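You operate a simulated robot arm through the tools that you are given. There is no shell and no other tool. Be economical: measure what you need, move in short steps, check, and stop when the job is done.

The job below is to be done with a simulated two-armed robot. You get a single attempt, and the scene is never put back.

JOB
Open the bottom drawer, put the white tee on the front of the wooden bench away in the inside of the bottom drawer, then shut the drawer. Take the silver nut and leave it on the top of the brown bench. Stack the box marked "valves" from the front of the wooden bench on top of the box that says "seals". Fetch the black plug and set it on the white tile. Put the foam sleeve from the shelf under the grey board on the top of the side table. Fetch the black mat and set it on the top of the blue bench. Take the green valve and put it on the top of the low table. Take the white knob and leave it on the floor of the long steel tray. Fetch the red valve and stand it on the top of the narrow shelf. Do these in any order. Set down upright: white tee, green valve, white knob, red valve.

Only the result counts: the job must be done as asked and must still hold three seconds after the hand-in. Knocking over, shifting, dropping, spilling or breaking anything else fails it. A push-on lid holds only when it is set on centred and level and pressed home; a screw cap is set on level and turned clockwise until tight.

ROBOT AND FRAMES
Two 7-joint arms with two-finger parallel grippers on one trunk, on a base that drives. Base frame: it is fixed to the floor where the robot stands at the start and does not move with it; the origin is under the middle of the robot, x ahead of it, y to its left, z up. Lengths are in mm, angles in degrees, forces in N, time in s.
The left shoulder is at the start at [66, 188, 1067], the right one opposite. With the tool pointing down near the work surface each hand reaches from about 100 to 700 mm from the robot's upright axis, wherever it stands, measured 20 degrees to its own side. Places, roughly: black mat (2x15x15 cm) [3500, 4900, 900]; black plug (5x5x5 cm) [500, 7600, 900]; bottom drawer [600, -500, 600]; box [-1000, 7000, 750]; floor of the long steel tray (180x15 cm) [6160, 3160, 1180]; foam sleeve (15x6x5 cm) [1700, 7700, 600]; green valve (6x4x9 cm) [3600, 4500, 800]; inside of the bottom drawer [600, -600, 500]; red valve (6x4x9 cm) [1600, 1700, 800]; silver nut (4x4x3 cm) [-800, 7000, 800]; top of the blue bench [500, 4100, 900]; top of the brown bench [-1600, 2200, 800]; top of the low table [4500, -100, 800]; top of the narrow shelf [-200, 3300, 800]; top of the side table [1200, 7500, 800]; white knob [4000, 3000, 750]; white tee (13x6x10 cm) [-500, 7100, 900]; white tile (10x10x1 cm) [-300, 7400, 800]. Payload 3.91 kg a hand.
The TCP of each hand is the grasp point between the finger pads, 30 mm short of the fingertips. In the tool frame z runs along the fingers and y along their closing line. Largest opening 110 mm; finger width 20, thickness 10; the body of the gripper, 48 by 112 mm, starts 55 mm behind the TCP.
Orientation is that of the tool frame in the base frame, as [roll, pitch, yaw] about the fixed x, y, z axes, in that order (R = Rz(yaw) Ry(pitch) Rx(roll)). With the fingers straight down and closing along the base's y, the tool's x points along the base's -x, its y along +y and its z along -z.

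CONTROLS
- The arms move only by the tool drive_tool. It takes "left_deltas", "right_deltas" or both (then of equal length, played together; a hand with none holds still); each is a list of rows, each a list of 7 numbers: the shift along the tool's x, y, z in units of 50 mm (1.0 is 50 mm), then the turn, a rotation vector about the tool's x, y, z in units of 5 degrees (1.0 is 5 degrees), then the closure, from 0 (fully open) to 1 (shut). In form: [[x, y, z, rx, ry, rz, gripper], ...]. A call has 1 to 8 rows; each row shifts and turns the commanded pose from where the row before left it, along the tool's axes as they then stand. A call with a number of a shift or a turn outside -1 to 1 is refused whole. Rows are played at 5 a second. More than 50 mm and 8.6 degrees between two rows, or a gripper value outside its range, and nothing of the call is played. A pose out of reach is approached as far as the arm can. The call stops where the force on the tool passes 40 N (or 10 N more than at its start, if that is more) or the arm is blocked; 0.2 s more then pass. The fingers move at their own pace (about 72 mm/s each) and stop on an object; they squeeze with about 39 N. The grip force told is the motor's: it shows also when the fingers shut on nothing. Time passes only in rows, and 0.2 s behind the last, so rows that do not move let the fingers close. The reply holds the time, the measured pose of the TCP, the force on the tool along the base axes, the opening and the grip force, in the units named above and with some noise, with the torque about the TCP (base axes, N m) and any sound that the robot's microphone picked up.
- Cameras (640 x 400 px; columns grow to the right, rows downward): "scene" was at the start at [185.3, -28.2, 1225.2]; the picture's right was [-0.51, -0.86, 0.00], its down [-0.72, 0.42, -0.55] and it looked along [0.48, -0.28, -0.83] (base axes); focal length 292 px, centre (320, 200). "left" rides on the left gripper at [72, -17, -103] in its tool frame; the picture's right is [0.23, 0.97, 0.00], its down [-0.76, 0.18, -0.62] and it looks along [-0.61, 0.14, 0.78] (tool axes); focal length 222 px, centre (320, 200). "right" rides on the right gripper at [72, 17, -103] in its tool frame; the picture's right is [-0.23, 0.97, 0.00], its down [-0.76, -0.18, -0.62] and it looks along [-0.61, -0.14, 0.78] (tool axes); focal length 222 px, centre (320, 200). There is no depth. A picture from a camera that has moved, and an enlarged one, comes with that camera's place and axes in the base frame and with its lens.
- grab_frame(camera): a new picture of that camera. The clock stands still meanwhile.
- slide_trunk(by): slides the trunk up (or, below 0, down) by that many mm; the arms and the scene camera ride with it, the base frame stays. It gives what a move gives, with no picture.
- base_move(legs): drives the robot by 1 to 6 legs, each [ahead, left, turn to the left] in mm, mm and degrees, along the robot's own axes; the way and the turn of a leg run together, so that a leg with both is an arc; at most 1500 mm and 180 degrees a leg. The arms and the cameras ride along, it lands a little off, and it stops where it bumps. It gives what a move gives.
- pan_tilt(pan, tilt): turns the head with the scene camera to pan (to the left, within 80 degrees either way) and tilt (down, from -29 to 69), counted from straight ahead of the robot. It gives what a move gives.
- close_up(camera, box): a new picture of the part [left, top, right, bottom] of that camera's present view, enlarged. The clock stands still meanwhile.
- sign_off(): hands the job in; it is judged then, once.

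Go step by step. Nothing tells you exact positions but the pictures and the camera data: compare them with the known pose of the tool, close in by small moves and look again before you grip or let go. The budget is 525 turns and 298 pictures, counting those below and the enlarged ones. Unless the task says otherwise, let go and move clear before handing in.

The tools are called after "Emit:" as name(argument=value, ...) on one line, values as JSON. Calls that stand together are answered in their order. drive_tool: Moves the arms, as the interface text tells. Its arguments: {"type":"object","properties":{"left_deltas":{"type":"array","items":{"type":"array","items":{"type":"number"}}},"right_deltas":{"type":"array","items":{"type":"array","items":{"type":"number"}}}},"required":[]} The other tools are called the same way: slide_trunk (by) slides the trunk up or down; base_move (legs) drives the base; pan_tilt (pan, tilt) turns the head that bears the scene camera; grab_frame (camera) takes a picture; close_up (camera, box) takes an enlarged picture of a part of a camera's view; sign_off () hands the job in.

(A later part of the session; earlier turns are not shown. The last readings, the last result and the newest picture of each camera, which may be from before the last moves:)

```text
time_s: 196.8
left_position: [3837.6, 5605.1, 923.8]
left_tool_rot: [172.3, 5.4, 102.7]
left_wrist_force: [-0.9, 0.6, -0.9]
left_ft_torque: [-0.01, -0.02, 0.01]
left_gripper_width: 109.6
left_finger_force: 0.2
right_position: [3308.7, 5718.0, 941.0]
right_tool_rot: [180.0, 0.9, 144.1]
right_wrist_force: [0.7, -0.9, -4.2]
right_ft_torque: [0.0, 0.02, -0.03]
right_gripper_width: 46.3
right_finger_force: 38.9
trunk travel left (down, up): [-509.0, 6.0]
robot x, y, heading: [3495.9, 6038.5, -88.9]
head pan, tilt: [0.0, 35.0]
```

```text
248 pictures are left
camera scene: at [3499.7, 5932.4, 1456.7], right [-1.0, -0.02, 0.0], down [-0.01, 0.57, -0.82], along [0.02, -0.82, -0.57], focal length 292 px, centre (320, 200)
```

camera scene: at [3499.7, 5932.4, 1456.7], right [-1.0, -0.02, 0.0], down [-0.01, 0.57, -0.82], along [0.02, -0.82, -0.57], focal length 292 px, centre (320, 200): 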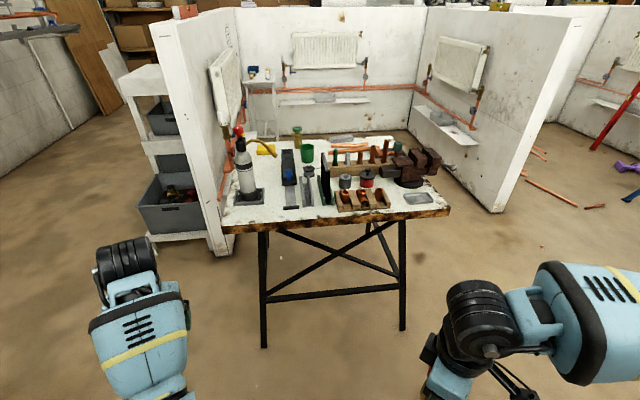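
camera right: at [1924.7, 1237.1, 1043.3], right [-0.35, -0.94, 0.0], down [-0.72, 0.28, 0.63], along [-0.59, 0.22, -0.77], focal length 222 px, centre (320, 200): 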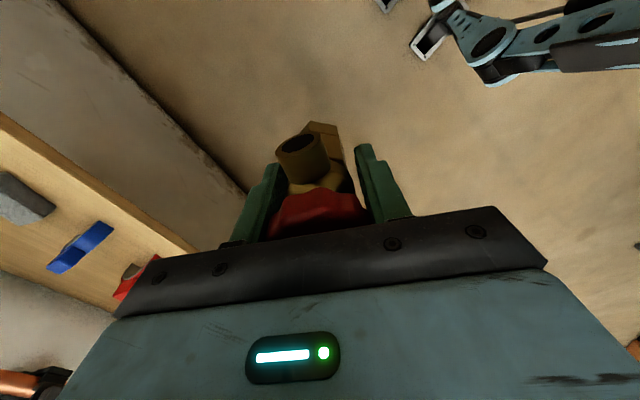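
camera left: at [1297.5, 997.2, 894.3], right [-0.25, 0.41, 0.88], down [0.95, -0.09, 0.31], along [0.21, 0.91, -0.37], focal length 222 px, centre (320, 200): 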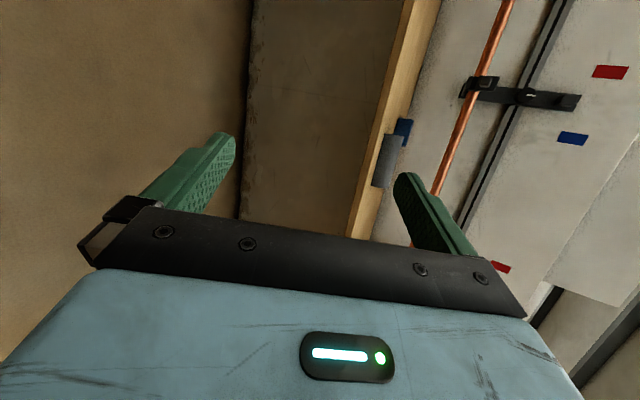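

Emit:
close_up(camera="scene", box=[215, 110, 455, 260])

Emit:
close_up(camera="scene", box=[220, 50, 380, 150])

```text
2.67 times, centred on (335, 185) of scene
camera zoom: at [3499.7, 5932.4, 1456.7], right [-1.0, -0.02, 0.0], down [-0.01, 0.57, -0.82], along [0.02, -0.82, -0.57], focal length 778 px, centre (280, 240)
```

zoom: 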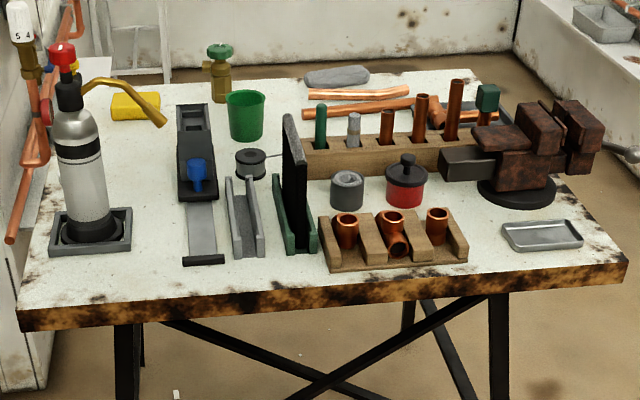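

```text
4.00 times, centred on (300, 100) of scene
camera zoom: at [3499.7, 5932.4, 1456.7], right [-1.0, -0.02, 0.0], down [-0.01, 0.57, -0.82], along [0.02, -0.82, -0.57], focal length 1167 px, centre (400, 600)
```

zoom: 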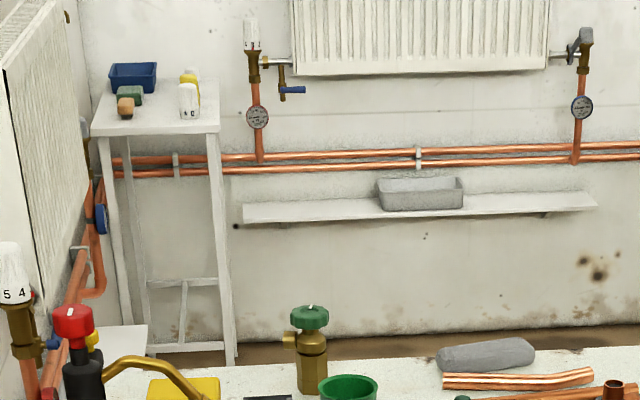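

The white knob stands on the small stand in the back corner; the mat stands on edge in a green slotted rack at about [3500, 4960], top z≈967. I first need to free the left arm from its awkward posture, by lowering it in free space.

Emit:
drive_tool(left_deltas=[[0, 0, 0.6, 0, 0, 0, 0], [0, 0, 0.6, 0, 0, 0, 0], [0, 0, 0.6, 0, 0, 0, 0], [0, 0, 0.6, 0, 0, 0, 0], [0, 0, 0.6, 0, 0, 0, 0], [0, 0, 0.6, 0, 0, 0, 0]])

Emit:
drive_tool(left_deltas=[[0, -0.5, 0, 0.3, 0, 0, 0], [0, -0.5, 0, 0.3, 0, 0, 0], [0, -0.5, 0, 0.3, 0, 0, 0], [0, -0.5, 0, 0.3, 0, 0, 0], [0, -0.5, 0, 0.3, 0, 0, 0], [0, -0.5, 0, 0, 0, 0, 0], [0, -0.5, 0, 0, 0, 0, 0]])

Emit:
grab_frame(camera="scene")

```text
time_s: 198.2
left_position: [3864.6, 5595.6, 745.1]
left_tool_rot: [172.4, 5.4, 102.9]
left_wrist_force: [0.6, -0.1, 0.6]
left_ft_torque: [-0.02, 0.03, 0.0]
left_gripper_width: 110.1
left_finger_force: 0.1
right_position: [3308.9, 5717.3, 942.1]
right_tool_rot: [179.8, 0.8, 144.2]
right_wrist_force: [-0.5, 1.6, -3.8]
right_ft_torque: [0.04, -0.03, 0.0]
right_gripper_width: 46.0
right_finger_force: 38.9
trunk travel left (down, up): [-509.0, 6.0]
robot x, y, heading: [3495.3, 6034.4, -89.0]
head pan, tilt: [0.0, 35.0]
```

```text
time_s: 199.8
left_position: [3704.5, 5557.0, 733.4]
left_tool_rot: [178.8, 5.5, 103.1]
left_wrist_force: [0.4, -0.3, 0.8]
left_ft_torque: [-0.03, -0.01, 0.01]
left_gripper_width: 110.0
left_finger_force: 0.0
right_position: [3310.0, 5716.6, 941.1]
right_tool_rot: [179.8, 0.8, 144.0]
right_wrist_force: [0.4, 0.0, -5.2]
right_ft_torque: [0.03, -0.03, 0.0]
right_gripper_width: 46.0
right_finger_force: 39.1
trunk travel left (down, up): [-509.0, 6.0]
robot x, y, heading: [3497.3, 6038.0, -88.8]
head pan, tilt: [0.0, 35.0]
```

```text
245 pictures are left
camera scene: at [3499.6, 5932.3, 1456.7], right [-1.0, -0.02, 0.0], down [-0.01, 0.57, -0.82], along [0.02, -0.82, -0.57], focal length 292 px, centre (320, 200)
```

scene: 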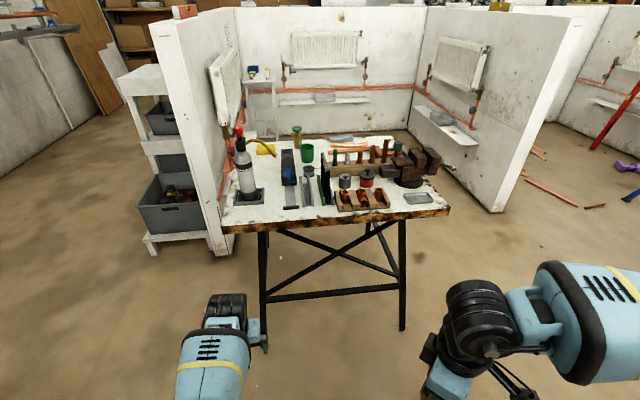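

Emit:
drive_tool(left_deltas=[[0, 0, 0, 0, 0.5, 0.6, 0], [0, 0, 0, 0.2, 0.6, 0.6, 0], [0, 0, 0, 0, 0, 0.7, 0], [0, -0.4, 0, 0, 0, 0.7, 0], [0, 0, -0.7, 0, 0, 0, 0], [0, 0, -0.7, 0, 0, 0, 0], [0, 0, -0.7, 0, 0, 0, 0], [0, 0, -0.7, 0, 0, 0, 0]])

Emit:
drive_tool(left_deltas=[[0, 0, -0.7, 0, 0, 0, 0], [0, 0, -0.7, 0, 0, 0, 0], [0, 0, -0.7, 0, 0, 0, 0], [0, 0, -0.7, 0, 0, 0, 0]])

```text
time_s: 201.6
left_position: [3673.8, 5555.4, 877.0]
left_tool_rot: [-179.4, 0.0, 89.8]
left_wrist_force: [-0.5, -0.3, 0.7]
left_ft_torque: [0.02, 0.0, 0.0]
left_gripper_width: 110.0
left_finger_force: 0.0
right_position: [3308.7, 5718.4, 940.8]
right_tool_rot: [179.9, 0.9, 144.1]
right_wrist_force: [0.3, 0.7, -4.5]
right_ft_torque: [0.01, 0.03, 0.01]
right_gripper_width: 45.9
right_finger_force: 39.2
trunk travel left (down, up): [-509.0, 6.0]
robot x, y, heading: [3497.4, 6039.5, -89.0]
head pan, tilt: [0.0, 35.0]
```

```text
time_s: 202.8
left_position: [3733.7, 5510.0, 966.2]
left_tool_rot: [176.7, -0.2, 93.2]
left_wrist_force: [-0.3, -0.2, 0.2]
left_ft_torque: [-0.01, 0.0, 0.0]
left_gripper_width: 110.0
left_finger_force: 0.1
left hand out of reach, approached as far as the arm can: row 2, 3, 4
right_position: [3309.5, 5716.3, 940.9]
right_tool_rot: [179.8, 0.7, 144.0]
right_wrist_force: [-0.3, 0.0, -5.5]
right_ft_torque: [0.02, -0.01, -0.02]
right_gripper_width: 46.3
right_finger_force: 39.0
trunk travel left (down, up): [-509.0, 6.0]
robot x, y, heading: [3500.6, 6036.8, -89.1]
head pan, tilt: [0.0, 35.0]
stopped in row 4 (left hand): the arm was blocked; the commanded pose is now the measured one
```

The left arm hits its height ceiling with the tool down, so I'll grip the mat from the front with the tool horizontal. Turning the left tool forward.

Emit:
drive_tool(left_deltas=[[0, 0, 0.4, 0.3, -0.5, 0, 0], [-0.2, 0, 0.4, 0.3, -1, 0, 0], [-0.2, 0, 0, 0, -1, 0, 0], [-0.2, 0, 0, 0, -1, 0, 0], [-0.2, 0, 0, 0, -1, 0, 0], [-0.2, 0, 0, 0, -1, 0, 0], [-0.2, 0, 0, 0, -1, 0, 0], [-0.2, 0, 0, 0, -1, 0, 0]])

Emit:
drive_tool(left_deltas=[[-0.2, 0, 0.2, 0, -1, 0, 0], [0, 0, 0.2, 0, -1, 0, 0], [0, 0, 0.2, 0, -1, 0, 0], [0, 0, 0.2, 0, -1, 0, 0], [0, 0, 0, 0, -1, 0, 0], [0, 0, 0, 0, -1, 0, 0], [0, 0, 0, 0, -1, 0, 0], [0, 0, 0, 0, -1, 0, 0]])

Emit:
grab_frame(camera="scene")

```text
time_s: 204.6
left_position: [3733.4, 5444.6, 944.1]
left_tool_rot: [179.9, 37.1, 92.8]
left_wrist_force: [-0.7, 0.1, -0.5]
left_ft_torque: [0.0, -0.02, 0.01]
left_gripper_width: 110.0
left_finger_force: 0.0
right_position: [3308.7, 5717.0, 941.4]
right_tool_rot: [179.9, 0.8, 144.1]
right_wrist_force: [0.2, 0.8, -4.3]
right_ft_torque: [0.04, 0.0, 0.03]
right_gripper_width: 45.9
right_finger_force: 39.0
trunk travel left (down, up): [-509.0, 6.0]
robot x, y, heading: [3499.3, 6036.4, -89.1]
head pan, tilt: [0.0, 35.0]
```

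```text
time_s: 206.4
left_position: [3737.9, 5408.9, 923.5]
left_tool_rot: [179.6, 77.1, 92.5]
left_wrist_force: [-1.1, 0.0, -0.6]
left_ft_torque: [-0.01, 0.04, 0.0]
left_gripper_width: 109.9
left_finger_force: 0.0
right_position: [3309.5, 5717.8, 941.3]
right_tool_rot: [179.9, 0.8, 144.1]
right_wrist_force: [0.1, 0.6, -5.3]
right_ft_torque: [-0.02, -0.01, -0.02]
right_gripper_width: 45.9
right_finger_force: 38.9
trunk travel left (down, up): [-509.0, 6.0]
robot x, y, heading: [3496.4, 6042.2, -88.5]
head pan, tilt: [0.0, 35.0]
```

```text
244 pictures are left
camera scene: at [3499.7, 5932.4, 1456.7], right [-1.0, -0.02, 0.0], down [-0.01, 0.57, -0.82], along [0.02, -0.82, -0.57], focal length 292 px, centre (320, 200)
```

scene: 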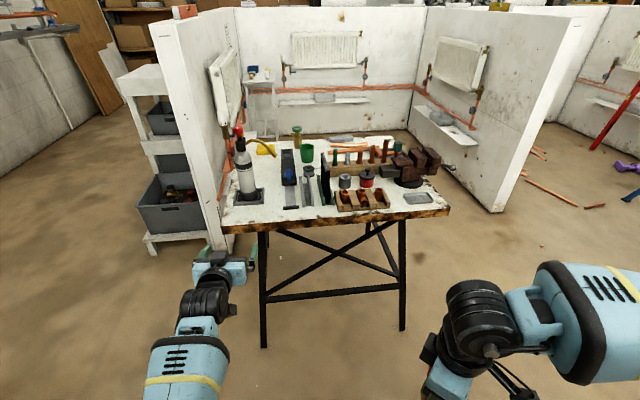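

The tool is 13° below horizontal, good. Now shifting the base to bring the left hand in front of the mat.

Emit:
base_move(legs=[[230, -240, -0.5]])

Emit:
grab_frame(camera="left")

Emit:
close_up(camera="scene", box=[180, 150, 340, 250])

```text
time_s: 209.2
left_position: [3496.6, 5172.8, 923.0]
left_tool_rot: [179.7, 77.1, 92.2]
left_wrist_force: [0.1, 0.0, -0.6]
left_ft_torque: [0.01, -0.02, 0.0]
left_gripper_width: 110.0
left_finger_force: 0.1
right_position: [3070.3, 5482.5, 941.7]
right_tool_rot: [179.8, 0.8, 143.8]
right_wrist_force: [0.7, 0.3, -5.3]
right_ft_torque: [0.02, 0.01, 0.02]
right_gripper_width: 46.0
right_finger_force: 38.6
trunk travel left (down, up): [-509.0, 6.0]
robot x, y, heading: [3259.6, 5801.9, -89.1]
head pan, tilt: [0.0, 35.0]
```

```text
243 pictures are left
camera left: at [3474.9, 5288.8, 874.5], right [0.97, 0.09, -0.22], down [0.16, 0.45, 0.88], along [0.18, -0.89, 0.42], focal length 222 px, centre (320, 200)
```

left: 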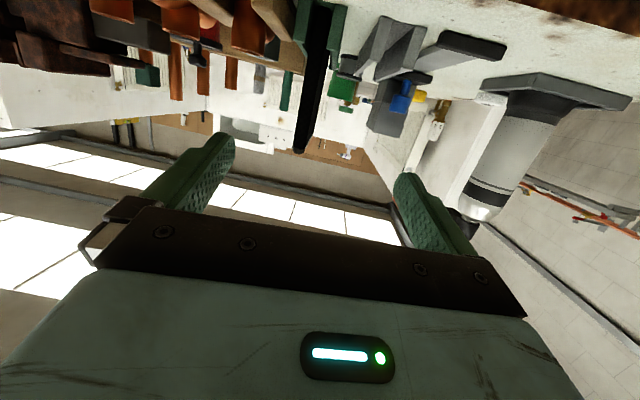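

```text
4.00 times, centred on (260, 200) of scene
camera zoom: at [3262.5, 5696.8, 1456.7], right [-1.0, -0.01, 0.0], down [-0.01, 0.57, -0.82], along [0.01, -0.82, -0.57], focal length 1167 px, centre (560, 200)
```

zoom: 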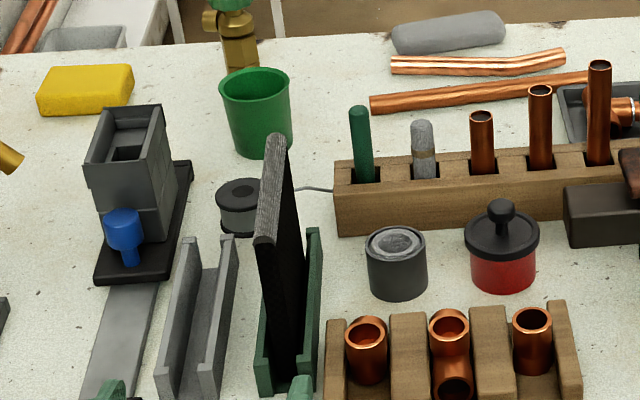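

The mat's top-front corner is at [3487, 5015, 944], and it runs back at a slight angle (about 9°). I'll align the tool with it and advance.

Emit:
drive_tool(left_deltas=[[-0.31, -0.37, 0, -0.72, 0, 0, 0], [-0.31, -0.37, 0, -0.72, 0, 0, 0], [0, 0, 1, 0, 0, 0, 0], [0, 0, 1, 0, 0, 0, 0]])

Emit:
close_up(camera="scene", box=[180, 150, 340, 250])

Emit:
grab_frame(camera="left")

```text
time_s: 209.9
left_position: [3548.9, 5152.8, 943.1]
left_tool_rot: [139.6, 74.7, 64.1]
left_wrist_force: [-0.6, 0.0, -0.3]
left_ft_torque: [-0.02, 0.01, 0.0]
left_gripper_width: 109.8
left_finger_force: 0.0
right_position: [3070.8, 5481.8, 939.7]
right_tool_rot: [179.7, 0.8, 143.8]
right_wrist_force: [-0.2, -0.2, -4.8]
right_ft_torque: [0.02, 0.01, -0.02]
right_gripper_width: 46.1
right_finger_force: 39.0
trunk travel left (down, up): [-509.0, 6.0]
robot x, y, heading: [3262.7, 5802.2, -89.1]
head pan, tilt: [0.0, 35.0]
stopped in row 3 (left hand): the arm was blocked; the commanded pose is now the measured one
```

```text
4.00 times, centred on (260, 200) of scene
camera zoom: at [3262.4, 5695.7, 1456.6], right [-1.0, -0.01, 0.0], down [-0.01, 0.57, -0.82], along [0.01, -0.82, -0.57], focal length 1167 px, centre (560, 200)
```

zoom: 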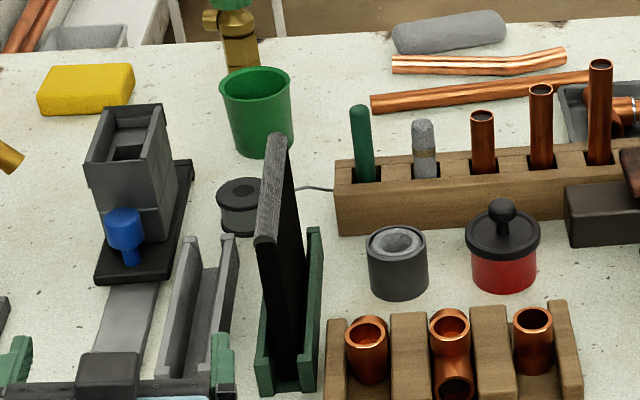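

```text
240 pictures are left
camera left: at [3514.8, 5263.7, 889.0], right [0.96, 0.28, -0.05], down [-0.08, 0.45, 0.89], along [0.27, -0.85, 0.45], focal length 222 px, centre (320, 200)
```

left: 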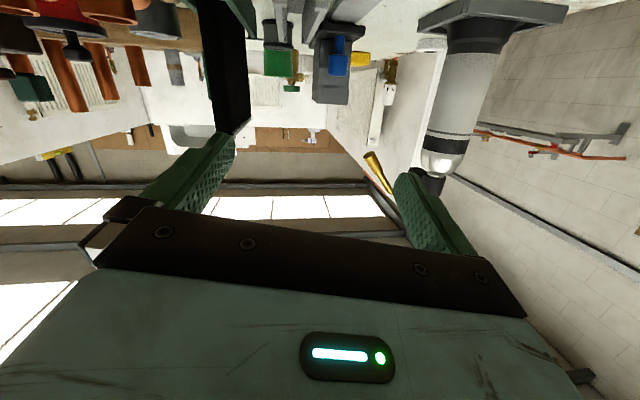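

The wrist wandered near a limit. I'll restore its straight-ahead attitude and use the base's heading for the alignment instead.

Emit:
drive_tool(left_deltas=[[0, 0, -0.4, 0.4, 0, -0.5, 0], [0, 0, -0.4, 0.5, 0, -0.5, 0], [0, 0, -0.4, 0.6, 0, -0.5, 0], [0, 0, -0.2, 0.6, 0, -0.5, 0], [0, 0, 0, 0.5, 0, 0, 0]])

Emit:
base_move(legs=[[-100, 0, 8]])

```text
time_s: 211.1
left_position: [3534.2, 5219.2, 957.6]
left_tool_rot: [-166.4, 77.7, 106.1]
left_wrist_force: [-1.3, 1.4, 0.6]
left_ft_torque: [0.03, 0.01, -0.02]
left_gripper_width: 109.9
left_finger_force: 0.1
right_position: [3071.4, 5481.8, 940.7]
right_tool_rot: [179.8, 0.6, 143.8]
right_wrist_force: [0.7, -0.3, -4.9]
right_ft_torque: [0.02, 0.02, 0.02]
right_gripper_width: 45.9
right_finger_force: 39.1
trunk travel left (down, up): [-509.0, 6.0]
robot x, y, heading: [3258.6, 5803.1, -89.1]
head pan, tilt: [0.0, 35.0]
```

```text
time_s: 212.2
left_position: [3605.6, 5360.1, 956.0]
left_tool_rot: [-166.9, 77.7, 113.5]
left_wrist_force: [0.4, 0.1, -0.3]
left_ft_torque: [0.02, 0.02, -0.01]
left_gripper_width: 110.0
left_finger_force: 0.0
right_position: [3109.8, 5558.0, 940.8]
right_tool_rot: [179.8, 0.8, 151.8]
right_wrist_force: [0.7, 0.8, -3.9]
right_ft_torque: [0.03, 0.0, -0.01]
right_gripper_width: 46.1
right_finger_force: 39.3
trunk travel left (down, up): [-509.0, 6.0]
robot x, y, heading: [3255.5, 5903.8, -81.4]
head pan, tilt: [0.0, 35.0]
```

Emit:
drive_tool(left_deltas=[[0.4, 0, 0, 0, 0, 0.3, 0], [0.45, 0, 0, 0, 0, 0.25, 0]])

Emit:
base_move(legs=[[100, -169, 0], [150, 0, 0]])

Emit:
grab_frame(camera="scene")

Emit:
grab_frame(camera="left")

```text
time_s: 212.8
left_position: [3602.8, 5372.0, 916.0]
left_tool_rot: [-179.9, 78.1, 100.4]
left_wrist_force: [0.3, 0.3, -0.1]
left_ft_torque: [-0.01, 0.0, -0.02]
left_gripper_width: 110.2
left_finger_force: 0.0
right_position: [3109.2, 5558.7, 939.3]
right_tool_rot: [179.9, 0.7, 151.8]
right_wrist_force: [0.0, -0.4, -4.4]
right_ft_torque: [0.0, -0.02, -0.01]
right_gripper_width: 45.9
right_finger_force: 39.1
trunk travel left (down, up): [-509.0, 6.0]
robot x, y, heading: [3252.5, 5899.3, -81.3]
head pan, tilt: [0.0, 35.0]
```

```text
time_s: 215.9
left_position: [3473.2, 5099.1, 915.3]
left_tool_rot: [-179.7, 78.0, 100.6]
left_wrist_force: [0.6, -0.4, 0.9]
left_ft_torque: [-0.02, 0.03, 0.0]
left_gripper_width: 109.8
left_finger_force: 0.0
right_position: [2980.2, 5286.3, 940.9]
right_tool_rot: [179.8, 0.6, 151.8]
right_wrist_force: [-0.1, -0.7, -5.6]
right_ft_torque: [0.03, 0.01, 0.0]
right_gripper_width: 46.0
right_finger_force: 39.4
trunk travel left (down, up): [-509.0, 6.0]
robot x, y, heading: [3121.6, 5625.6, -81.3]
head pan, tilt: [0.0, 35.0]
```

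```text
239 pictures are left
camera scene: at [3139.9, 5524.7, 1456.7], right [-0.99, -0.15, 0.0], down [-0.09, 0.57, -0.82], along [0.13, -0.81, -0.57], focal length 292 px, centre (320, 200)
```

scene: 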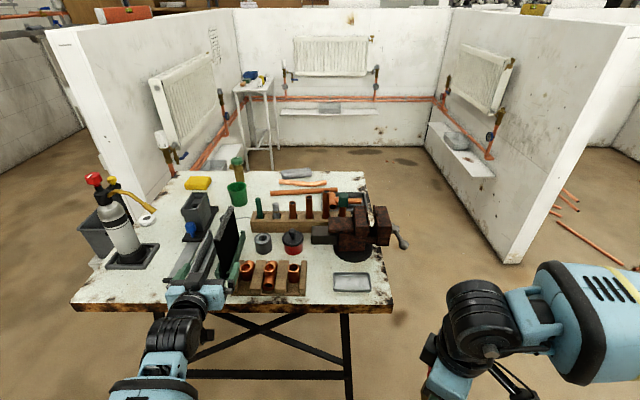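

```text
238 pictures are left
camera left: at [3435.7, 5211.0, 864.6], right [0.95, 0.22, -0.22], down [0.1, 0.48, 0.87], along [0.3, -0.85, 0.43], focal length 222 px, centre (320, 200)
```

left: 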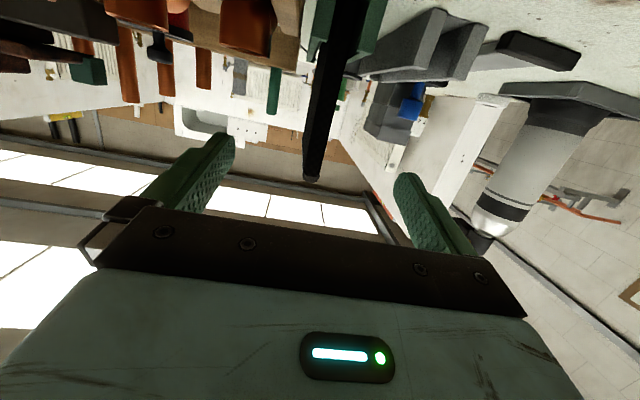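

The mat lies between the fingers. Advancing 112 mm with the base and closing.

Emit:
base_move(legs=[[112, 3, 0]])

Emit:
grab_frame(camera="left")

```text
time_s: 217.1
left_position: [3493.4, 4989.4, 916.1]
left_tool_rot: [-179.7, 77.9, 100.4]
left_wrist_force: [0.9, -0.2, -0.3]
left_ft_torque: [0.04, 0.03, 0.01]
left_gripper_width: 109.9
left_finger_force: 0.1
right_position: [3000.9, 5177.4, 940.4]
right_tool_rot: [179.9, 0.7, 151.8]
right_wrist_force: [0.5, 0.0, -5.3]
right_ft_torque: [0.02, 0.01, -0.01]
right_gripper_width: 46.2
right_finger_force: 39.1
trunk travel left (down, up): [-509.0, 6.0]
robot x, y, heading: [3141.8, 5519.9, -81.2]
head pan, tilt: [0.0, 35.0]
```

```text
237 pictures are left
camera left: at [3455.3, 5102.3, 864.6], right [0.95, 0.22, -0.22], down [0.1, 0.48, 0.87], along [0.3, -0.85, 0.43], focal length 222 px, centre (320, 200)
```

left: 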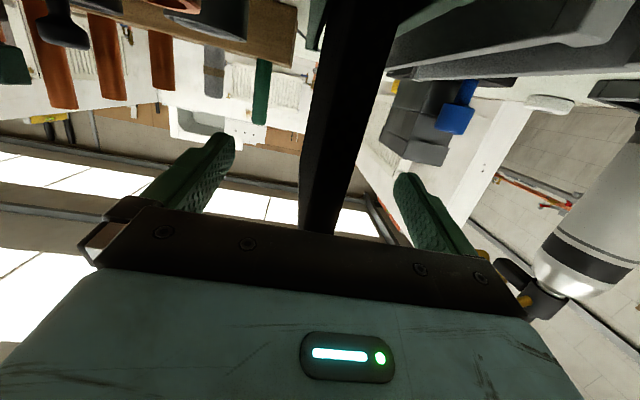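

Emit:
drive_tool(left_deltas=[[0, 0, 0, 0, 0, 0, 0.5], [0, 0, 0, 0, 0, 0, 1], [0, 0, 0, 0, 0, 0, 1], [0, 0, 0, 0, 0, 0, 1], [0, 0, 0, 0, 0, 0, 1]])

Emit:
drive_tool(left_deltas=[[-0.3, 0, 0, 0, 0, 0, 1], [-0.4, 0, 0, 0, 0, 0, 1], [-0.4, 0, 0, 0, 0, 0, 1], [-0.4, 0, 0, 0, 0, 0, 1], [-0.4, 0, 0, 0, 0, 0, 1]])

Emit:
grab_frame(camera="scene")

```text
time_s: 218.3
left_position: [3492.0, 4990.2, 914.9]
left_tool_rot: [-179.3, 78.0, 100.7]
left_wrist_force: [-4.4, -1.2, -0.3]
left_ft_torque: [0.01, 0.31, -0.34]
left_gripper_width: 15.8
left_finger_force: 39.5
right_position: [2999.6, 5177.8, 941.1]
right_tool_rot: [179.8, 0.7, 151.8]
right_wrist_force: [-0.3, 0.1, -5.2]
right_ft_torque: [0.01, 0.03, 0.0]
right_gripper_width: 46.1
right_finger_force: 38.2
trunk travel left (down, up): [-509.0, 6.0]
robot x, y, heading: [3146.8, 5522.1, -81.2]
head pan, tilt: [0.0, 35.0]
```

```text
time_s: 219.5
left_position: [3495.7, 4970.8, 1008.5]
left_tool_rot: [-179.7, 78.1, 100.7]
left_wrist_force: [-0.1, 0.2, -2.2]
left_ft_torque: [0.08, 0.01, 0.02]
left_gripper_width: 15.8
left_finger_force: 39.1
right_position: [2999.4, 5178.0, 939.7]
right_tool_rot: [179.8, 0.7, 151.8]
right_wrist_force: [0.4, 0.0, -4.8]
right_ft_torque: [0.0, -0.02, -0.02]
right_gripper_width: 46.0
right_finger_force: 39.6
trunk travel left (down, up): [-509.0, 6.0]
robot x, y, heading: [3147.1, 5523.1, -81.0]
head pan, tilt: [0.0, 35.0]
```

```text
236 pictures are left
camera scene: at [3159.6, 5415.9, 1456.7], right [-0.99, -0.15, 0.0], down [-0.09, 0.57, -0.82], along [0.12, -0.81, -0.57], focal length 292 px, centre (320, 200)
```

scene: 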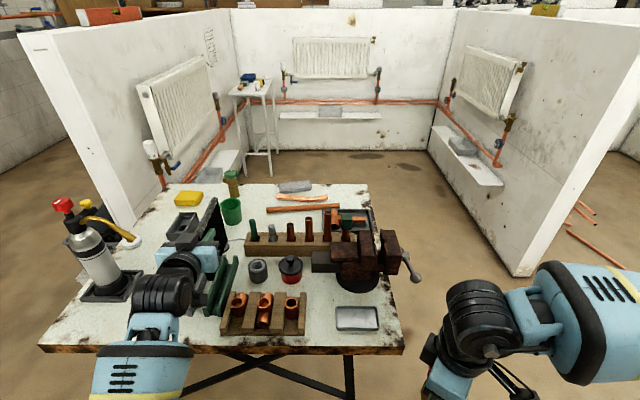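

The mat is out of the rack. Backing away and turning toward −x to the blue bench and narrow shelf.

Emit:
base_move(legs=[[-500, 0, 0], [0, 0, -99]])

Emit:
pan_tilt(pan=15, tilt=20)

Emit:
grab_frame(camera="scene")

```text
time_s: 226.6
left_position: [2470.7, 5754.8, 1007.7]
left_tool_rot: [-179.6, 78.0, 1.5]
left_wrist_force: [0.3, -0.2, -2.1]
left_ft_torque: [0.02, -0.07, 0.03]
left_gripper_width: 15.7
left_finger_force: 38.8
right_position: [2752.6, 6212.3, 940.8]
right_tool_rot: [179.8, 0.8, 52.8]
right_wrist_force: [0.0, -0.6, -5.3]
right_ft_torque: [0.0, -0.06, -0.01]
right_gripper_width: 46.3
right_finger_force: 39.2
trunk travel left (down, up): [-509.0, 6.0]
robot x, y, heading: [3061.9, 6017.6, 179.5]
head pan, tilt: [0.0, 35.0]
```

```text
time_s: 227.4
left_position: [2470.0, 5755.2, 1008.7]
left_tool_rot: [-179.7, 78.0, 1.5]
left_wrist_force: [-0.6, 0.8, -2.4]
left_ft_torque: [-0.03, -0.07, 0.03]
left_gripper_width: 15.5
left_finger_force: 39.0
right_position: [2751.7, 6212.2, 940.9]
right_tool_rot: [179.7, 0.7, 52.8]
right_wrist_force: [0.1, -0.8, -3.9]
right_ft_torque: [0.04, -0.04, 0.0]
right_gripper_width: 46.0
right_finger_force: 39.3
trunk travel left (down, up): [-509.0, 6.0]
robot x, y, heading: [3067.7, 6016.6, 179.8]
head pan, tilt: [15.0, 20.0]
```

```text
235 pictures are left
camera scene: at [2960.6, 5992.4, 1480.5], right [-0.25, 0.97, 0.0], down [0.33, 0.09, -0.94], along [-0.91, -0.24, -0.34], focal length 292 px, centre (320, 200)
```

scene: 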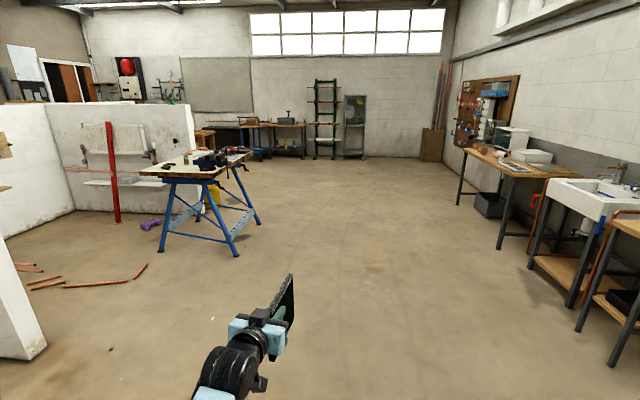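

The blue bench stands at about x 0–750, y 3800–4450. Driving there to look from its aisle side.

Emit:
base_move(legs=[[1300, 0, 0], [1200, 500, 0], [0, 0, 90]])

Emit:
pan_tilt(pan=0, tilt=28)

Emit:
grab_frame(camera="scene")

```text
time_s: 243.9
left_position: [841.9, 4919.9, 1008.0]
left_tool_rot: [-179.6, 78.0, 92.4]
left_wrist_force: [0.0, -0.9, -2.0]
left_ft_torque: [0.06, 0.02, 0.01]
left_gripper_width: 15.8
left_finger_force: 38.9
right_position: [381.0, 5195.2, 941.1]
right_tool_rot: [179.8, 0.6, 143.7]
right_wrist_force: [0.0, 0.1, -4.6]
right_ft_torque: [0.02, 0.03, 0.0]
right_gripper_width: 46.1
right_finger_force: 39.3
trunk travel left (down, up): [-509.0, 6.0]
robot x, y, heading: [573.4, 5512.1, -89.4]
head pan, tilt: [15.0, 20.0]
```

```text
time_s: 244.7
left_position: [842.7, 4918.7, 1008.8]
left_tool_rot: [-179.6, 78.0, 92.4]
left_wrist_force: [0.2, 1.3, -1.8]
left_ft_torque: [0.07, -0.03, -0.02]
left_gripper_width: 15.7
left_finger_force: 39.3
right_position: [379.5, 5194.4, 940.4]
right_tool_rot: [179.7, 0.7, 143.6]
right_wrist_force: [0.6, 0.6, -4.5]
right_ft_torque: [0.01, 0.01, 0.0]
right_gripper_width: 46.3
right_finger_force: 38.9
trunk travel left (down, up): [-509.0, 6.0]
robot x, y, heading: [571.6, 5514.4, -89.3]
head pan, tilt: [0.0, 28.0]
```

```text
234 pictures are left
camera scene: at [573.4, 5405.1, 1467.7], right [-1.0, -0.01, 0.0], down [0.0, 0.47, -0.88], along [0.01, -0.88, -0.47], focal length 292 px, centre (320, 200)
```

scene: 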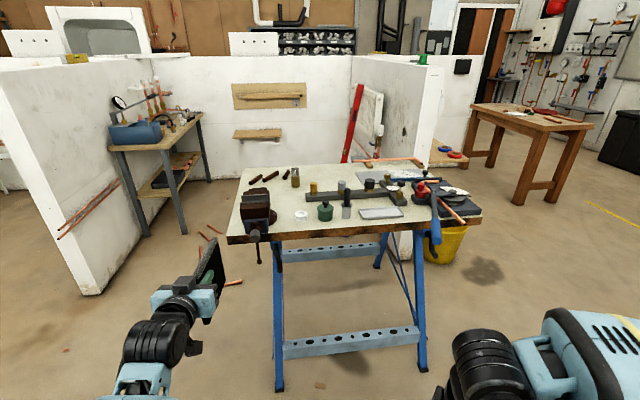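

Emit:
close_up(camera="scene", box=[215, 140, 495, 260])

Emit:
close_up(camera="scene", box=[400, 90, 610, 210])

```text
2.29 times, centred on (355, 200) of scene
camera zoom: at [573.4, 5405.1, 1467.7], right [-1.0, -0.01, 0.0], down [0.0, 0.47, -0.88], along [0.01, -0.88, -0.47], focal length 667 px, centre (240, 200)
```

zoom: 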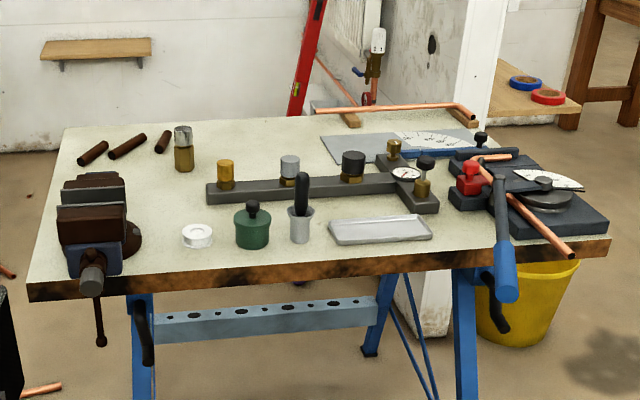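

```text
3.05 times, centred on (505, 150) of scene
camera zoom: at [573.4, 5405.1, 1467.7], right [-1.0, -0.01, 0.0], down [0.0, 0.47, -0.88], along [0.01, -0.88, -0.47], focal length 889 px, centre (-244, 352)
```

zoom: 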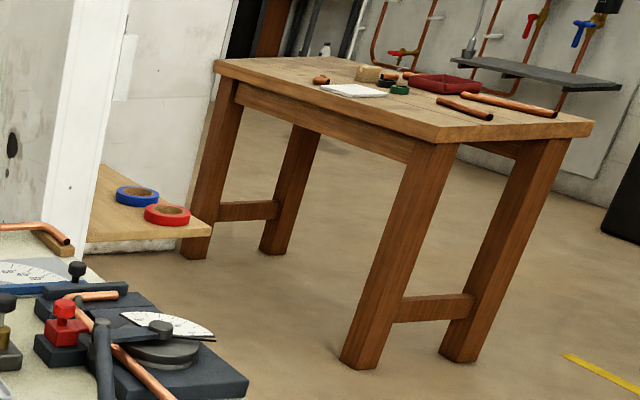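

The mat will fit behind the bar on the blue bench, around [530, 4020]; the narrow shelf is the light-wood board on the far side of the bay wall. I'll do the mat first and tuck the right hand (with the valve) outward so it clears the bench.

Emit:
drive_tool(right_deltas=[[0.8, -0.15, 0, 0, 0, 0, 1], [0.8, -0.15, 0, 0, 0, 0, 1], [0.8, -0.15, 0, 0, 0, 0, 1], [0.8, -0.15, 0, 0, 0, 0, 1], [0.8, -0.15, 0, 0, 0, 0, 1]])

Emit:
base_move(legs=[[0, -280, 0], [350, 0, 0]])

Emit:
pan_tilt(pan=0, tilt=38)

Emit:
grab_frame(camera="scene")

```text
time_s: 245.9
left_position: [844.4, 4919.2, 1008.1]
left_tool_rot: [-179.7, 77.9, 92.5]
left_wrist_force: [-0.3, 0.1, -2.1]
left_ft_torque: [0.06, 0.01, 0.02]
left_gripper_width: 15.7
left_finger_force: 39.6
right_position: [231.4, 5273.7, 933.2]
right_tool_rot: [179.0, 0.2, 144.0]
right_wrist_force: [-1.7, -0.4, -3.9]
right_ft_torque: [0.03, -0.07, 0.0]
right_gripper_width: 46.2
right_finger_force: 38.6
right hand out of reach, approached as far as the arm can: row 4, 5
trunk travel left (down, up): [-509.0, 6.0]
robot x, y, heading: [572.6, 5514.0, -89.4]
head pan, tilt: [0.0, 28.0]
```

```text
time_s: 250.8
left_position: [569.1, 4566.3, 1009.8]
left_tool_rot: [-179.9, 78.1, 92.1]
left_wrist_force: [4.1, 11.9, 4.5]
left_ft_torque: [0.59, -0.31, 0.33]
left_gripper_width: 15.9
left_finger_force: 38.2
right_position: [-42.8, 4915.7, 937.3]
right_tool_rot: [-180.0, 0.7, 143.9]
right_wrist_force: [-0.3, 0.0, -4.2]
right_ft_torque: [0.0, 0.01, 0.01]
right_gripper_width: 46.1
right_finger_force: 39.4
trunk travel left (down, up): [-509.0, 6.0]
robot x, y, heading: [298.0, 5158.7, -89.3]
head pan, tilt: [0.0, 28.0]
```

```text
time_s: 251.5
left_position: [569.7, 4566.4, 1009.3]
left_tool_rot: [179.9, 78.1, 92.0]
left_wrist_force: [2.8, 9.2, 2.3]
left_ft_torque: [0.54, -0.17, 0.2]
left_gripper_width: 15.6
left_finger_force: 39.0
right_position: [-42.4, 4914.7, 938.6]
right_tool_rot: [180.0, 0.7, 143.9]
right_wrist_force: [0.3, -0.2, -4.9]
right_ft_torque: [0.05, 0.01, -0.02]
right_gripper_width: 46.2
right_finger_force: 39.0
trunk travel left (down, up): [-509.0, 6.0]
robot x, y, heading: [294.3, 5159.5, -89.3]
head pan, tilt: [0.0, 38.0]
```

```text
231 pictures are left
camera scene: at [299.5, 5057.6, 1452.3], right [-1.0, -0.01, 0.0], down [-0.01, 0.61, -0.79], along [0.01, -0.79, -0.61], focal length 292 px, centre (320, 200)
```

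scene: 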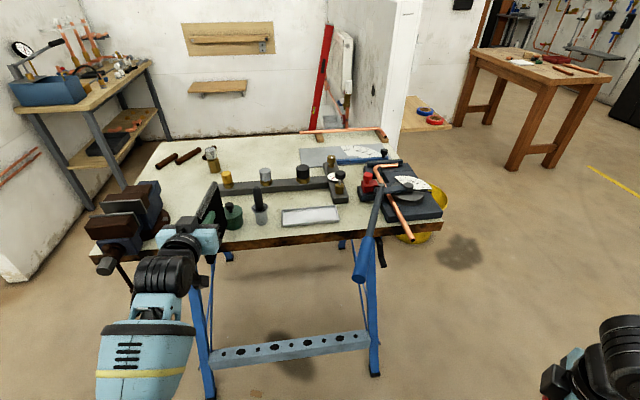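

The left wrist shows a contact force: the mat is touching something on the bench. Backing off at once and checking.

Emit:
base_move(legs=[[-100, 0, 0]])

Emit:
close_up(camera="scene", box=[60, 100, 340, 275])

```text
time_s: 252.7
left_position: [568.9, 4664.6, 1007.9]
left_tool_rot: [-179.8, 78.2, 92.1]
left_wrist_force: [0.2, -0.1, -0.5]
left_ft_torque: [0.05, -0.04, -0.03]
left_gripper_width: 15.8
left_finger_force: 39.4
right_position: [-45.6, 5013.9, 938.5]
right_tool_rot: [179.9, 0.7, 143.9]
right_wrist_force: [-1.0, -0.1, -4.1]
right_ft_torque: [0.01, -0.03, -0.02]
right_gripper_width: 46.1
right_finger_force: 39.2
trunk travel left (down, up): [-509.0, 6.0]
robot x, y, heading: [295.8, 5256.2, -89.4]
head pan, tilt: [0.0, 38.0]
```

```text
2.29 times, centred on (200, 188) of scene
camera zoom: at [298.4, 5155.5, 1452.1], right [-1.0, -0.01, 0.0], down [-0.01, 0.62, -0.79], along [0.01, -0.79, -0.62], focal length 667 px, centre (594, 229)
```

zoom: 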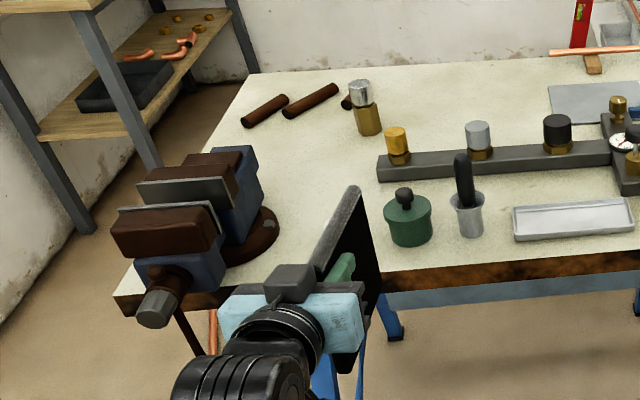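

I see nothing displaced noticeably. I'll raise the mat, then roll the tool by 90° so that the mat comes horizontal, well above the items.

Emit:
drive_tool(left_deltas=[[-0.6, 0, 0, 0, 0, 0, 1], [-0.6, 0, 0, 0, 0, 0, 1], [0, 0, 0, 0, 0, 1, 1], [0, 0, 0, 0, 0, 1, 1], [0, 0, 0, 0, 0, 1, 1], [0, 0, 0, 0, 0, 1, 1], [0, 0, 0, 0, 0, 1, 1], [0, 0, 0, 0, 0, 1, 1]])

Emit:
drive_tool(left_deltas=[[0, 0, 0, 0, 0, 1, 1], [0, 0, 0, 0, 0, 1, 1], [0, 0, 0, 0, 0, 1, 1], [0, 0, 0, 0, 0, 1, 1], [0, 0, 0, 0, 0, 1, 1], [0, 0, 0, 0, 0, 1, 1], [0, 0, 0, 0, 0, 1, 1], [0, 0, 0, 0, 0, 1, 1]])

Emit:
drive_tool(left_deltas=[[0, 0, 0, 0, 0, 1, 1], [0, 0, 0, 0, 0, 1, 1], [0, 0, 0, 0, 0, 1, 1], [0, 0, 0, 0, 0, 1, 1]])

Emit:
grab_frame(camera="scene")

```text
time_s: 254.4
left_position: [569.5, 4652.7, 1067.7]
left_tool_rot: [112.9, 57.8, 21.6]
left_wrist_force: [0.3, 0.3, -1.3]
left_ft_torque: [0.05, 0.04, -0.02]
left_gripper_width: 15.6
left_finger_force: 39.9
right_position: [-44.3, 5013.4, 937.8]
right_tool_rot: [180.0, 0.6, 143.9]
right_wrist_force: [-0.2, -0.5, -4.9]
right_ft_torque: [0.01, 0.0, 0.0]
right_gripper_width: 45.9
right_finger_force: 39.5
trunk travel left (down, up): [-509.0, 6.0]
robot x, y, heading: [297.8, 5257.2, -89.7]
head pan, tilt: [0.0, 38.0]
```

```text
time_s: 256.2
left_position: [568.8, 4651.7, 1067.5]
left_tool_rot: [102.8, 19.5, 6.3]
left_wrist_force: [-0.3, -0.5, -1.4]
left_ft_torque: [0.04, 0.06, -0.04]
left_gripper_width: 15.7
left_finger_force: 38.8
right_position: [-43.8, 5013.2, 937.8]
right_tool_rot: [179.9, 0.6, 143.9]
right_wrist_force: [-0.9, 1.0, -5.0]
right_ft_torque: [-0.02, 0.01, -0.01]
right_gripper_width: 45.9
right_finger_force: 39.0
trunk travel left (down, up): [-509.0, 6.0]
robot x, y, heading: [299.8, 5260.5, -89.4]
head pan, tilt: [0.0, 38.0]
```

```text
time_s: 257.2
left_position: [568.0, 4651.5, 1067.3]
left_tool_rot: [102.0, -0.2, 2.0]
left_wrist_force: [0.2, 0.1, -1.7]
left_ft_torque: [0.07, 0.05, 0.03]
left_gripper_width: 15.6
left_finger_force: 39.3
right_position: [-44.0, 5011.9, 936.9]
right_tool_rot: [179.9, 0.7, 143.9]
right_wrist_force: [0.3, 0.4, -4.7]
right_ft_torque: [0.03, 0.02, -0.02]
right_gripper_width: 46.0
right_finger_force: 39.2
trunk travel left (down, up): [-509.0, 6.0]
robot x, y, heading: [297.2, 5258.0, -89.7]
head pan, tilt: [0.0, 38.0]
```

```text
229 pictures are left
camera scene: at [298.5, 5155.4, 1452.1], right [-1.0, -0.01, 0.0], down [-0.01, 0.62, -0.79], along [0.01, -0.79, -0.62], focal length 292 px, centre (320, 200)
```

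scene: 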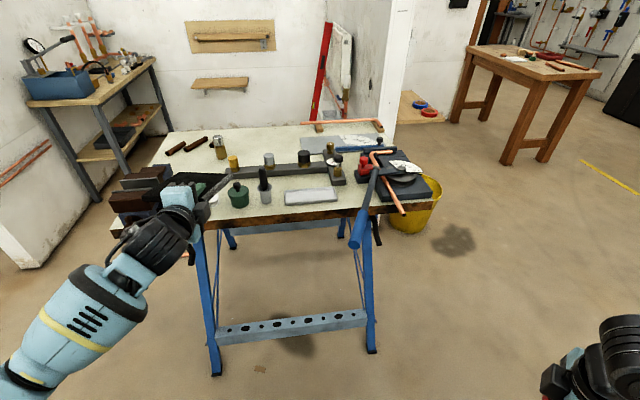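

The mat is level now. Moving the base closer (staying clear of the bench legs), then pitching the tool down.

Emit:
base_move(legs=[[290, -69, 0]])

Emit:
drive_tool(left_deltas=[[0, 0, 0.6, 1, 0, 0, 1], [0, 0, 0.6, 1, 0, 0, 1], [0, 0.2, 0.6, 1, 0, 0, 1], [0, 0.2, 0.6, 1, 0, 0, 1], [0, 0.3, 0.6, 1, 0, 0, 1], [0, 0.3, 0.6, 1, 0, 0, 1]])

Emit:
grab_frame(camera="scene")

```text
time_s: 259.3
left_position: [501.3, 4357.7, 1067.4]
left_tool_rot: [102.0, 0.1, 2.0]
left_wrist_force: [-0.3, 0.3, -0.5]
left_ft_torque: [0.11, 0.04, 0.01]
left_gripper_width: 15.6
left_finger_force: 39.2
right_position: [-110.9, 4721.4, 937.0]
right_tool_rot: [179.9, 0.6, 143.9]
right_wrist_force: [0.6, 0.6, -4.7]
right_ft_torque: [0.04, -0.03, -0.02]
right_gripper_width: 46.1
right_finger_force: 38.8
trunk travel left (down, up): [-509.0, 6.0]
robot x, y, heading: [233.9, 4968.2, -89.5]
head pan, tilt: [0.0, 38.0]
```

```text
time_s: 260.7
left_position: [502.5, 4184.9, 1031.9]
left_tool_rot: [132.0, -0.3, 1.8]
left_wrist_force: [5.1, 3.9, -8.3]
left_ft_torque: [-0.31, 0.31, -0.17]
left_gripper_width: 15.9
left_finger_force: 38.7
left hand out of reach, approached as far as the arm can: row 6
right_position: [-114.8, 4721.9, 937.4]
right_tool_rot: [179.9, 0.7, 143.8]
right_wrist_force: [-0.9, 0.6, -4.5]
right_ft_torque: [0.04, -0.02, -0.02]
right_gripper_width: 46.1
right_finger_force: 39.2
trunk travel left (down, up): [-509.0, 6.0]
robot x, y, heading: [232.0, 4968.0, -89.8]
head pan, tilt: [0.0, 38.0]
```

```text
228 pictures are left
camera scene: at [226.2, 4864.1, 1452.2], right [-1.0, -0.01, 0.0], down [0.0, 0.61, -0.79], along [0.01, -0.79, -0.61], focal length 292 px, centre (320, 200)
```

scene: 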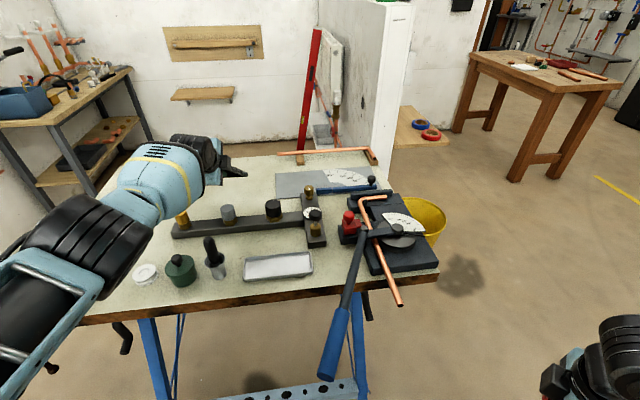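

Emit:
drive_tool(left_deltas=[[0, 0, 0, 0, 0, 0, 1], [0, 0, 0, 0, 0, 0, 1]])

Emit:
grab_frame(camera="left")

```text
time_s: 261.3
left_position: [506.9, 4183.1, 1032.3]
left_tool_rot: [132.0, 0.0, 2.0]
left_wrist_force: [-0.4, 1.0, -0.9]
left_ft_torque: [0.06, 0.06, -0.04]
left_gripper_width: 15.7
left_finger_force: 38.7
right_position: [-109.8, 4721.1, 938.1]
right_tool_rot: [180.0, 0.6, 143.8]
right_wrist_force: [0.7, -0.3, -4.8]
right_ft_torque: [-0.01, -0.02, 0.03]
right_gripper_width: 45.9
right_finger_force: 38.8
trunk travel left (down, up): [-509.0, 6.0]
robot x, y, heading: [230.3, 4967.4, -89.4]
head pan, tilt: [0.0, 38.0]
```

```text
227 pictures are left
camera left: at [575.5, 4275.3, 1087.7], right [0.25, -0.64, 0.72], down [-0.77, 0.32, 0.55], along [-0.58, -0.7, -0.42], focal length 222 px, centre (320, 200)
```

left: 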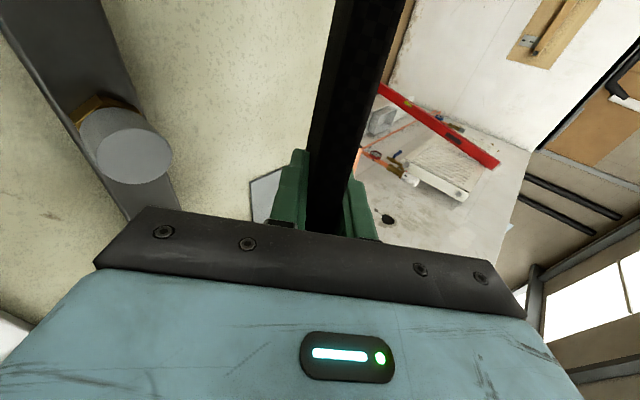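

The left-hand view is clear. Pitching down further and reaching slightly more.

Emit:
base_move(legs=[[35, 0, 0]])

Emit:
drive_tool(left_deltas=[[0, 0, 0, 0.9, 0, 0, 1], [0, 0, 0, 0.9, 0, 0, 1], [0, 0, 0, 0.9, 0, 0, 1], [0, 0, 0, 0.9, 0, 0, 1], [0, 0, 0, 0, 0, 0, 1]])

```text
time_s: 262.2
left_position: [507.1, 4150.4, 1034.4]
left_tool_rot: [131.8, 0.0, 2.0]
left_wrist_force: [0.3, -0.8, -0.8]
left_ft_torque: [0.06, 0.08, -0.03]
left_gripper_width: 15.8
left_finger_force: 38.5
right_position: [-110.6, 4688.3, 937.2]
right_tool_rot: [179.9, 0.6, 143.8]
right_wrist_force: [-0.2, -0.2, -4.1]
right_ft_torque: [0.0, -0.01, -0.01]
right_gripper_width: 46.1
right_finger_force: 38.9
trunk travel left (down, up): [-509.0, 6.0]
robot x, y, heading: [229.7, 4932.0, -89.3]
head pan, tilt: [0.0, 38.0]
```

```text
time_s: 263.4
left_position: [500.9, 4192.3, 1021.9]
left_tool_rot: [150.1, 0.0, 2.0]
left_wrist_force: [0.8, -0.6, -1.2]
left_ft_torque: [0.05, 0.07, -0.01]
left_gripper_width: 15.8
left_finger_force: 38.8
left hand out of reach, approached as far as the arm can: row 1, 2, 3, 4
right_position: [-110.4, 4687.9, 938.7]
right_tool_rot: [-180.0, 0.6, 143.7]
right_wrist_force: [0.5, 0.3, -4.9]
right_ft_torque: [0.01, 0.02, -0.01]
right_gripper_width: 46.0
right_finger_force: 38.8
trunk travel left (down, up): [-509.0, 6.0]
robot x, y, heading: [231.9, 4934.3, -89.6]
head pan, tilt: [0.0, 38.0]
```

Emit:
base_move(legs=[[25, 0, 0]])

Emit:
drive_tool(left_deltas=[[0, 0.2, 0.3, -1, 0, 0, 1], [0, 0.2, 0.3, -1, 0, 0, 1], [0, 0, 0, 0, 0, 0, 1]])

Emit:
grab_frame(camera="scene")

```text
time_s: 264.2
left_position: [500.7, 4170.6, 1024.5]
left_tool_rot: [149.9, 0.0, 1.9]
left_wrist_force: [0.2, -0.1, -0.9]
left_ft_torque: [0.02, 0.05, 0.01]
left_gripper_width: 15.8
left_finger_force: 39.8
right_position: [-110.6, 4664.1, 937.9]
right_tool_rot: [180.0, 0.7, 143.8]
right_wrist_force: [0.3, 0.1, -4.5]
right_ft_torque: [0.01, -0.02, -0.01]
right_gripper_width: 46.0
right_finger_force: 39.1
trunk travel left (down, up): [-509.0, 6.0]
robot x, y, heading: [231.2, 4904.7, -89.4]
head pan, tilt: [0.0, 38.0]
```

```text
time_s: 265.0
left_position: [500.7, 4147.2, 1007.1]
left_tool_rot: [139.8, 0.0, 1.9]
left_wrist_force: [0.7, 0.5, -1.9]
left_ft_torque: [0.07, 0.01, -0.01]
left_gripper_width: 15.7
left_finger_force: 38.8
left hand out of reach, approached as far as the arm can: row 1, 2
right_position: [-110.9, 4664.0, 937.4]
right_tool_rot: [179.9, 0.6, 143.8]
right_wrist_force: [-0.4, 0.9, -4.4]
right_ft_torque: [0.03, 0.0, 0.01]
right_gripper_width: 45.8
right_finger_force: 39.3
trunk travel left (down, up): [-509.0, 6.0]
robot x, y, heading: [232.8, 4909.2, -89.5]
head pan, tilt: [0.0, 38.0]
```

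```text
226 pictures are left
camera scene: at [232.2, 4804.7, 1452.1], right [-1.0, -0.01, 0.0], down [0.0, 0.62, -0.79], along [0.01, -0.79, -0.62], focal length 292 px, centre (320, 200)
```

scene: 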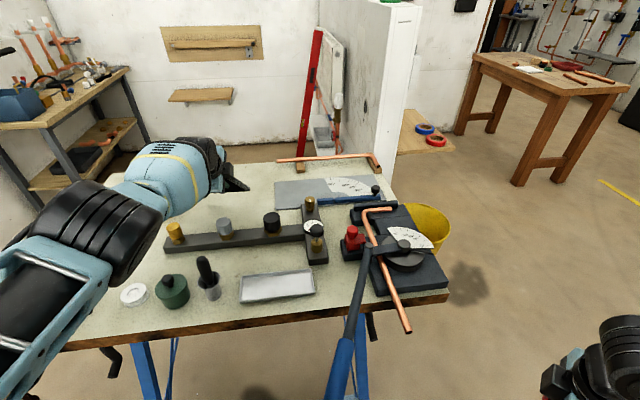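

Now lowering the mat's far edge to the bench with the trunk.

Emit:
slide_trunk(by=-35)

Emit:
grab_frame(camera="left")

```text
time_s: 265.5
left_position: [496.4, 4142.7, 957.3]
left_tool_rot: [141.5, -0.2, 1.4]
left_wrist_force: [-2.6, 3.9, 10.9]
left_ft_torque: [-0.56, -1.1, 0.27]
left_gripper_width: 17.3
left_finger_force: 38.8
right_position: [-110.7, 4666.0, 915.9]
right_tool_rot: [179.2, 0.0, 143.8]
right_wrist_force: [0.7, -0.7, -4.2]
right_ft_torque: [0.07, 0.01, 0.03]
right_gripper_width: 46.0
right_finger_force: 39.3
trunk travel left (down, up): [-491.0, 23.0]
robot x, y, heading: [233.5, 4907.2, -89.6]
head pan, tilt: [0.0, 38.0]
stopped: the force on the tool passed its limit at 65 N (the readings are from after the stop); the commanded pose is now the measured one
```

```text
225 pictures are left
camera left: at [566.2, 4223.1, 1027.2], right [0.24, -0.76, 0.61], down [-0.77, 0.23, 0.59], along [-0.59, -0.61, -0.53], focal length 222 px, centre (320, 200)
```

left: 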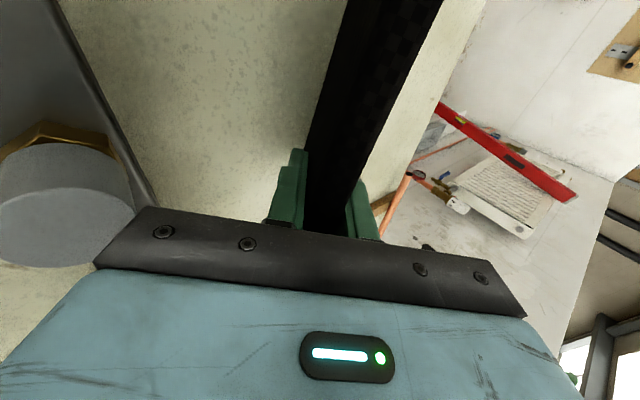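

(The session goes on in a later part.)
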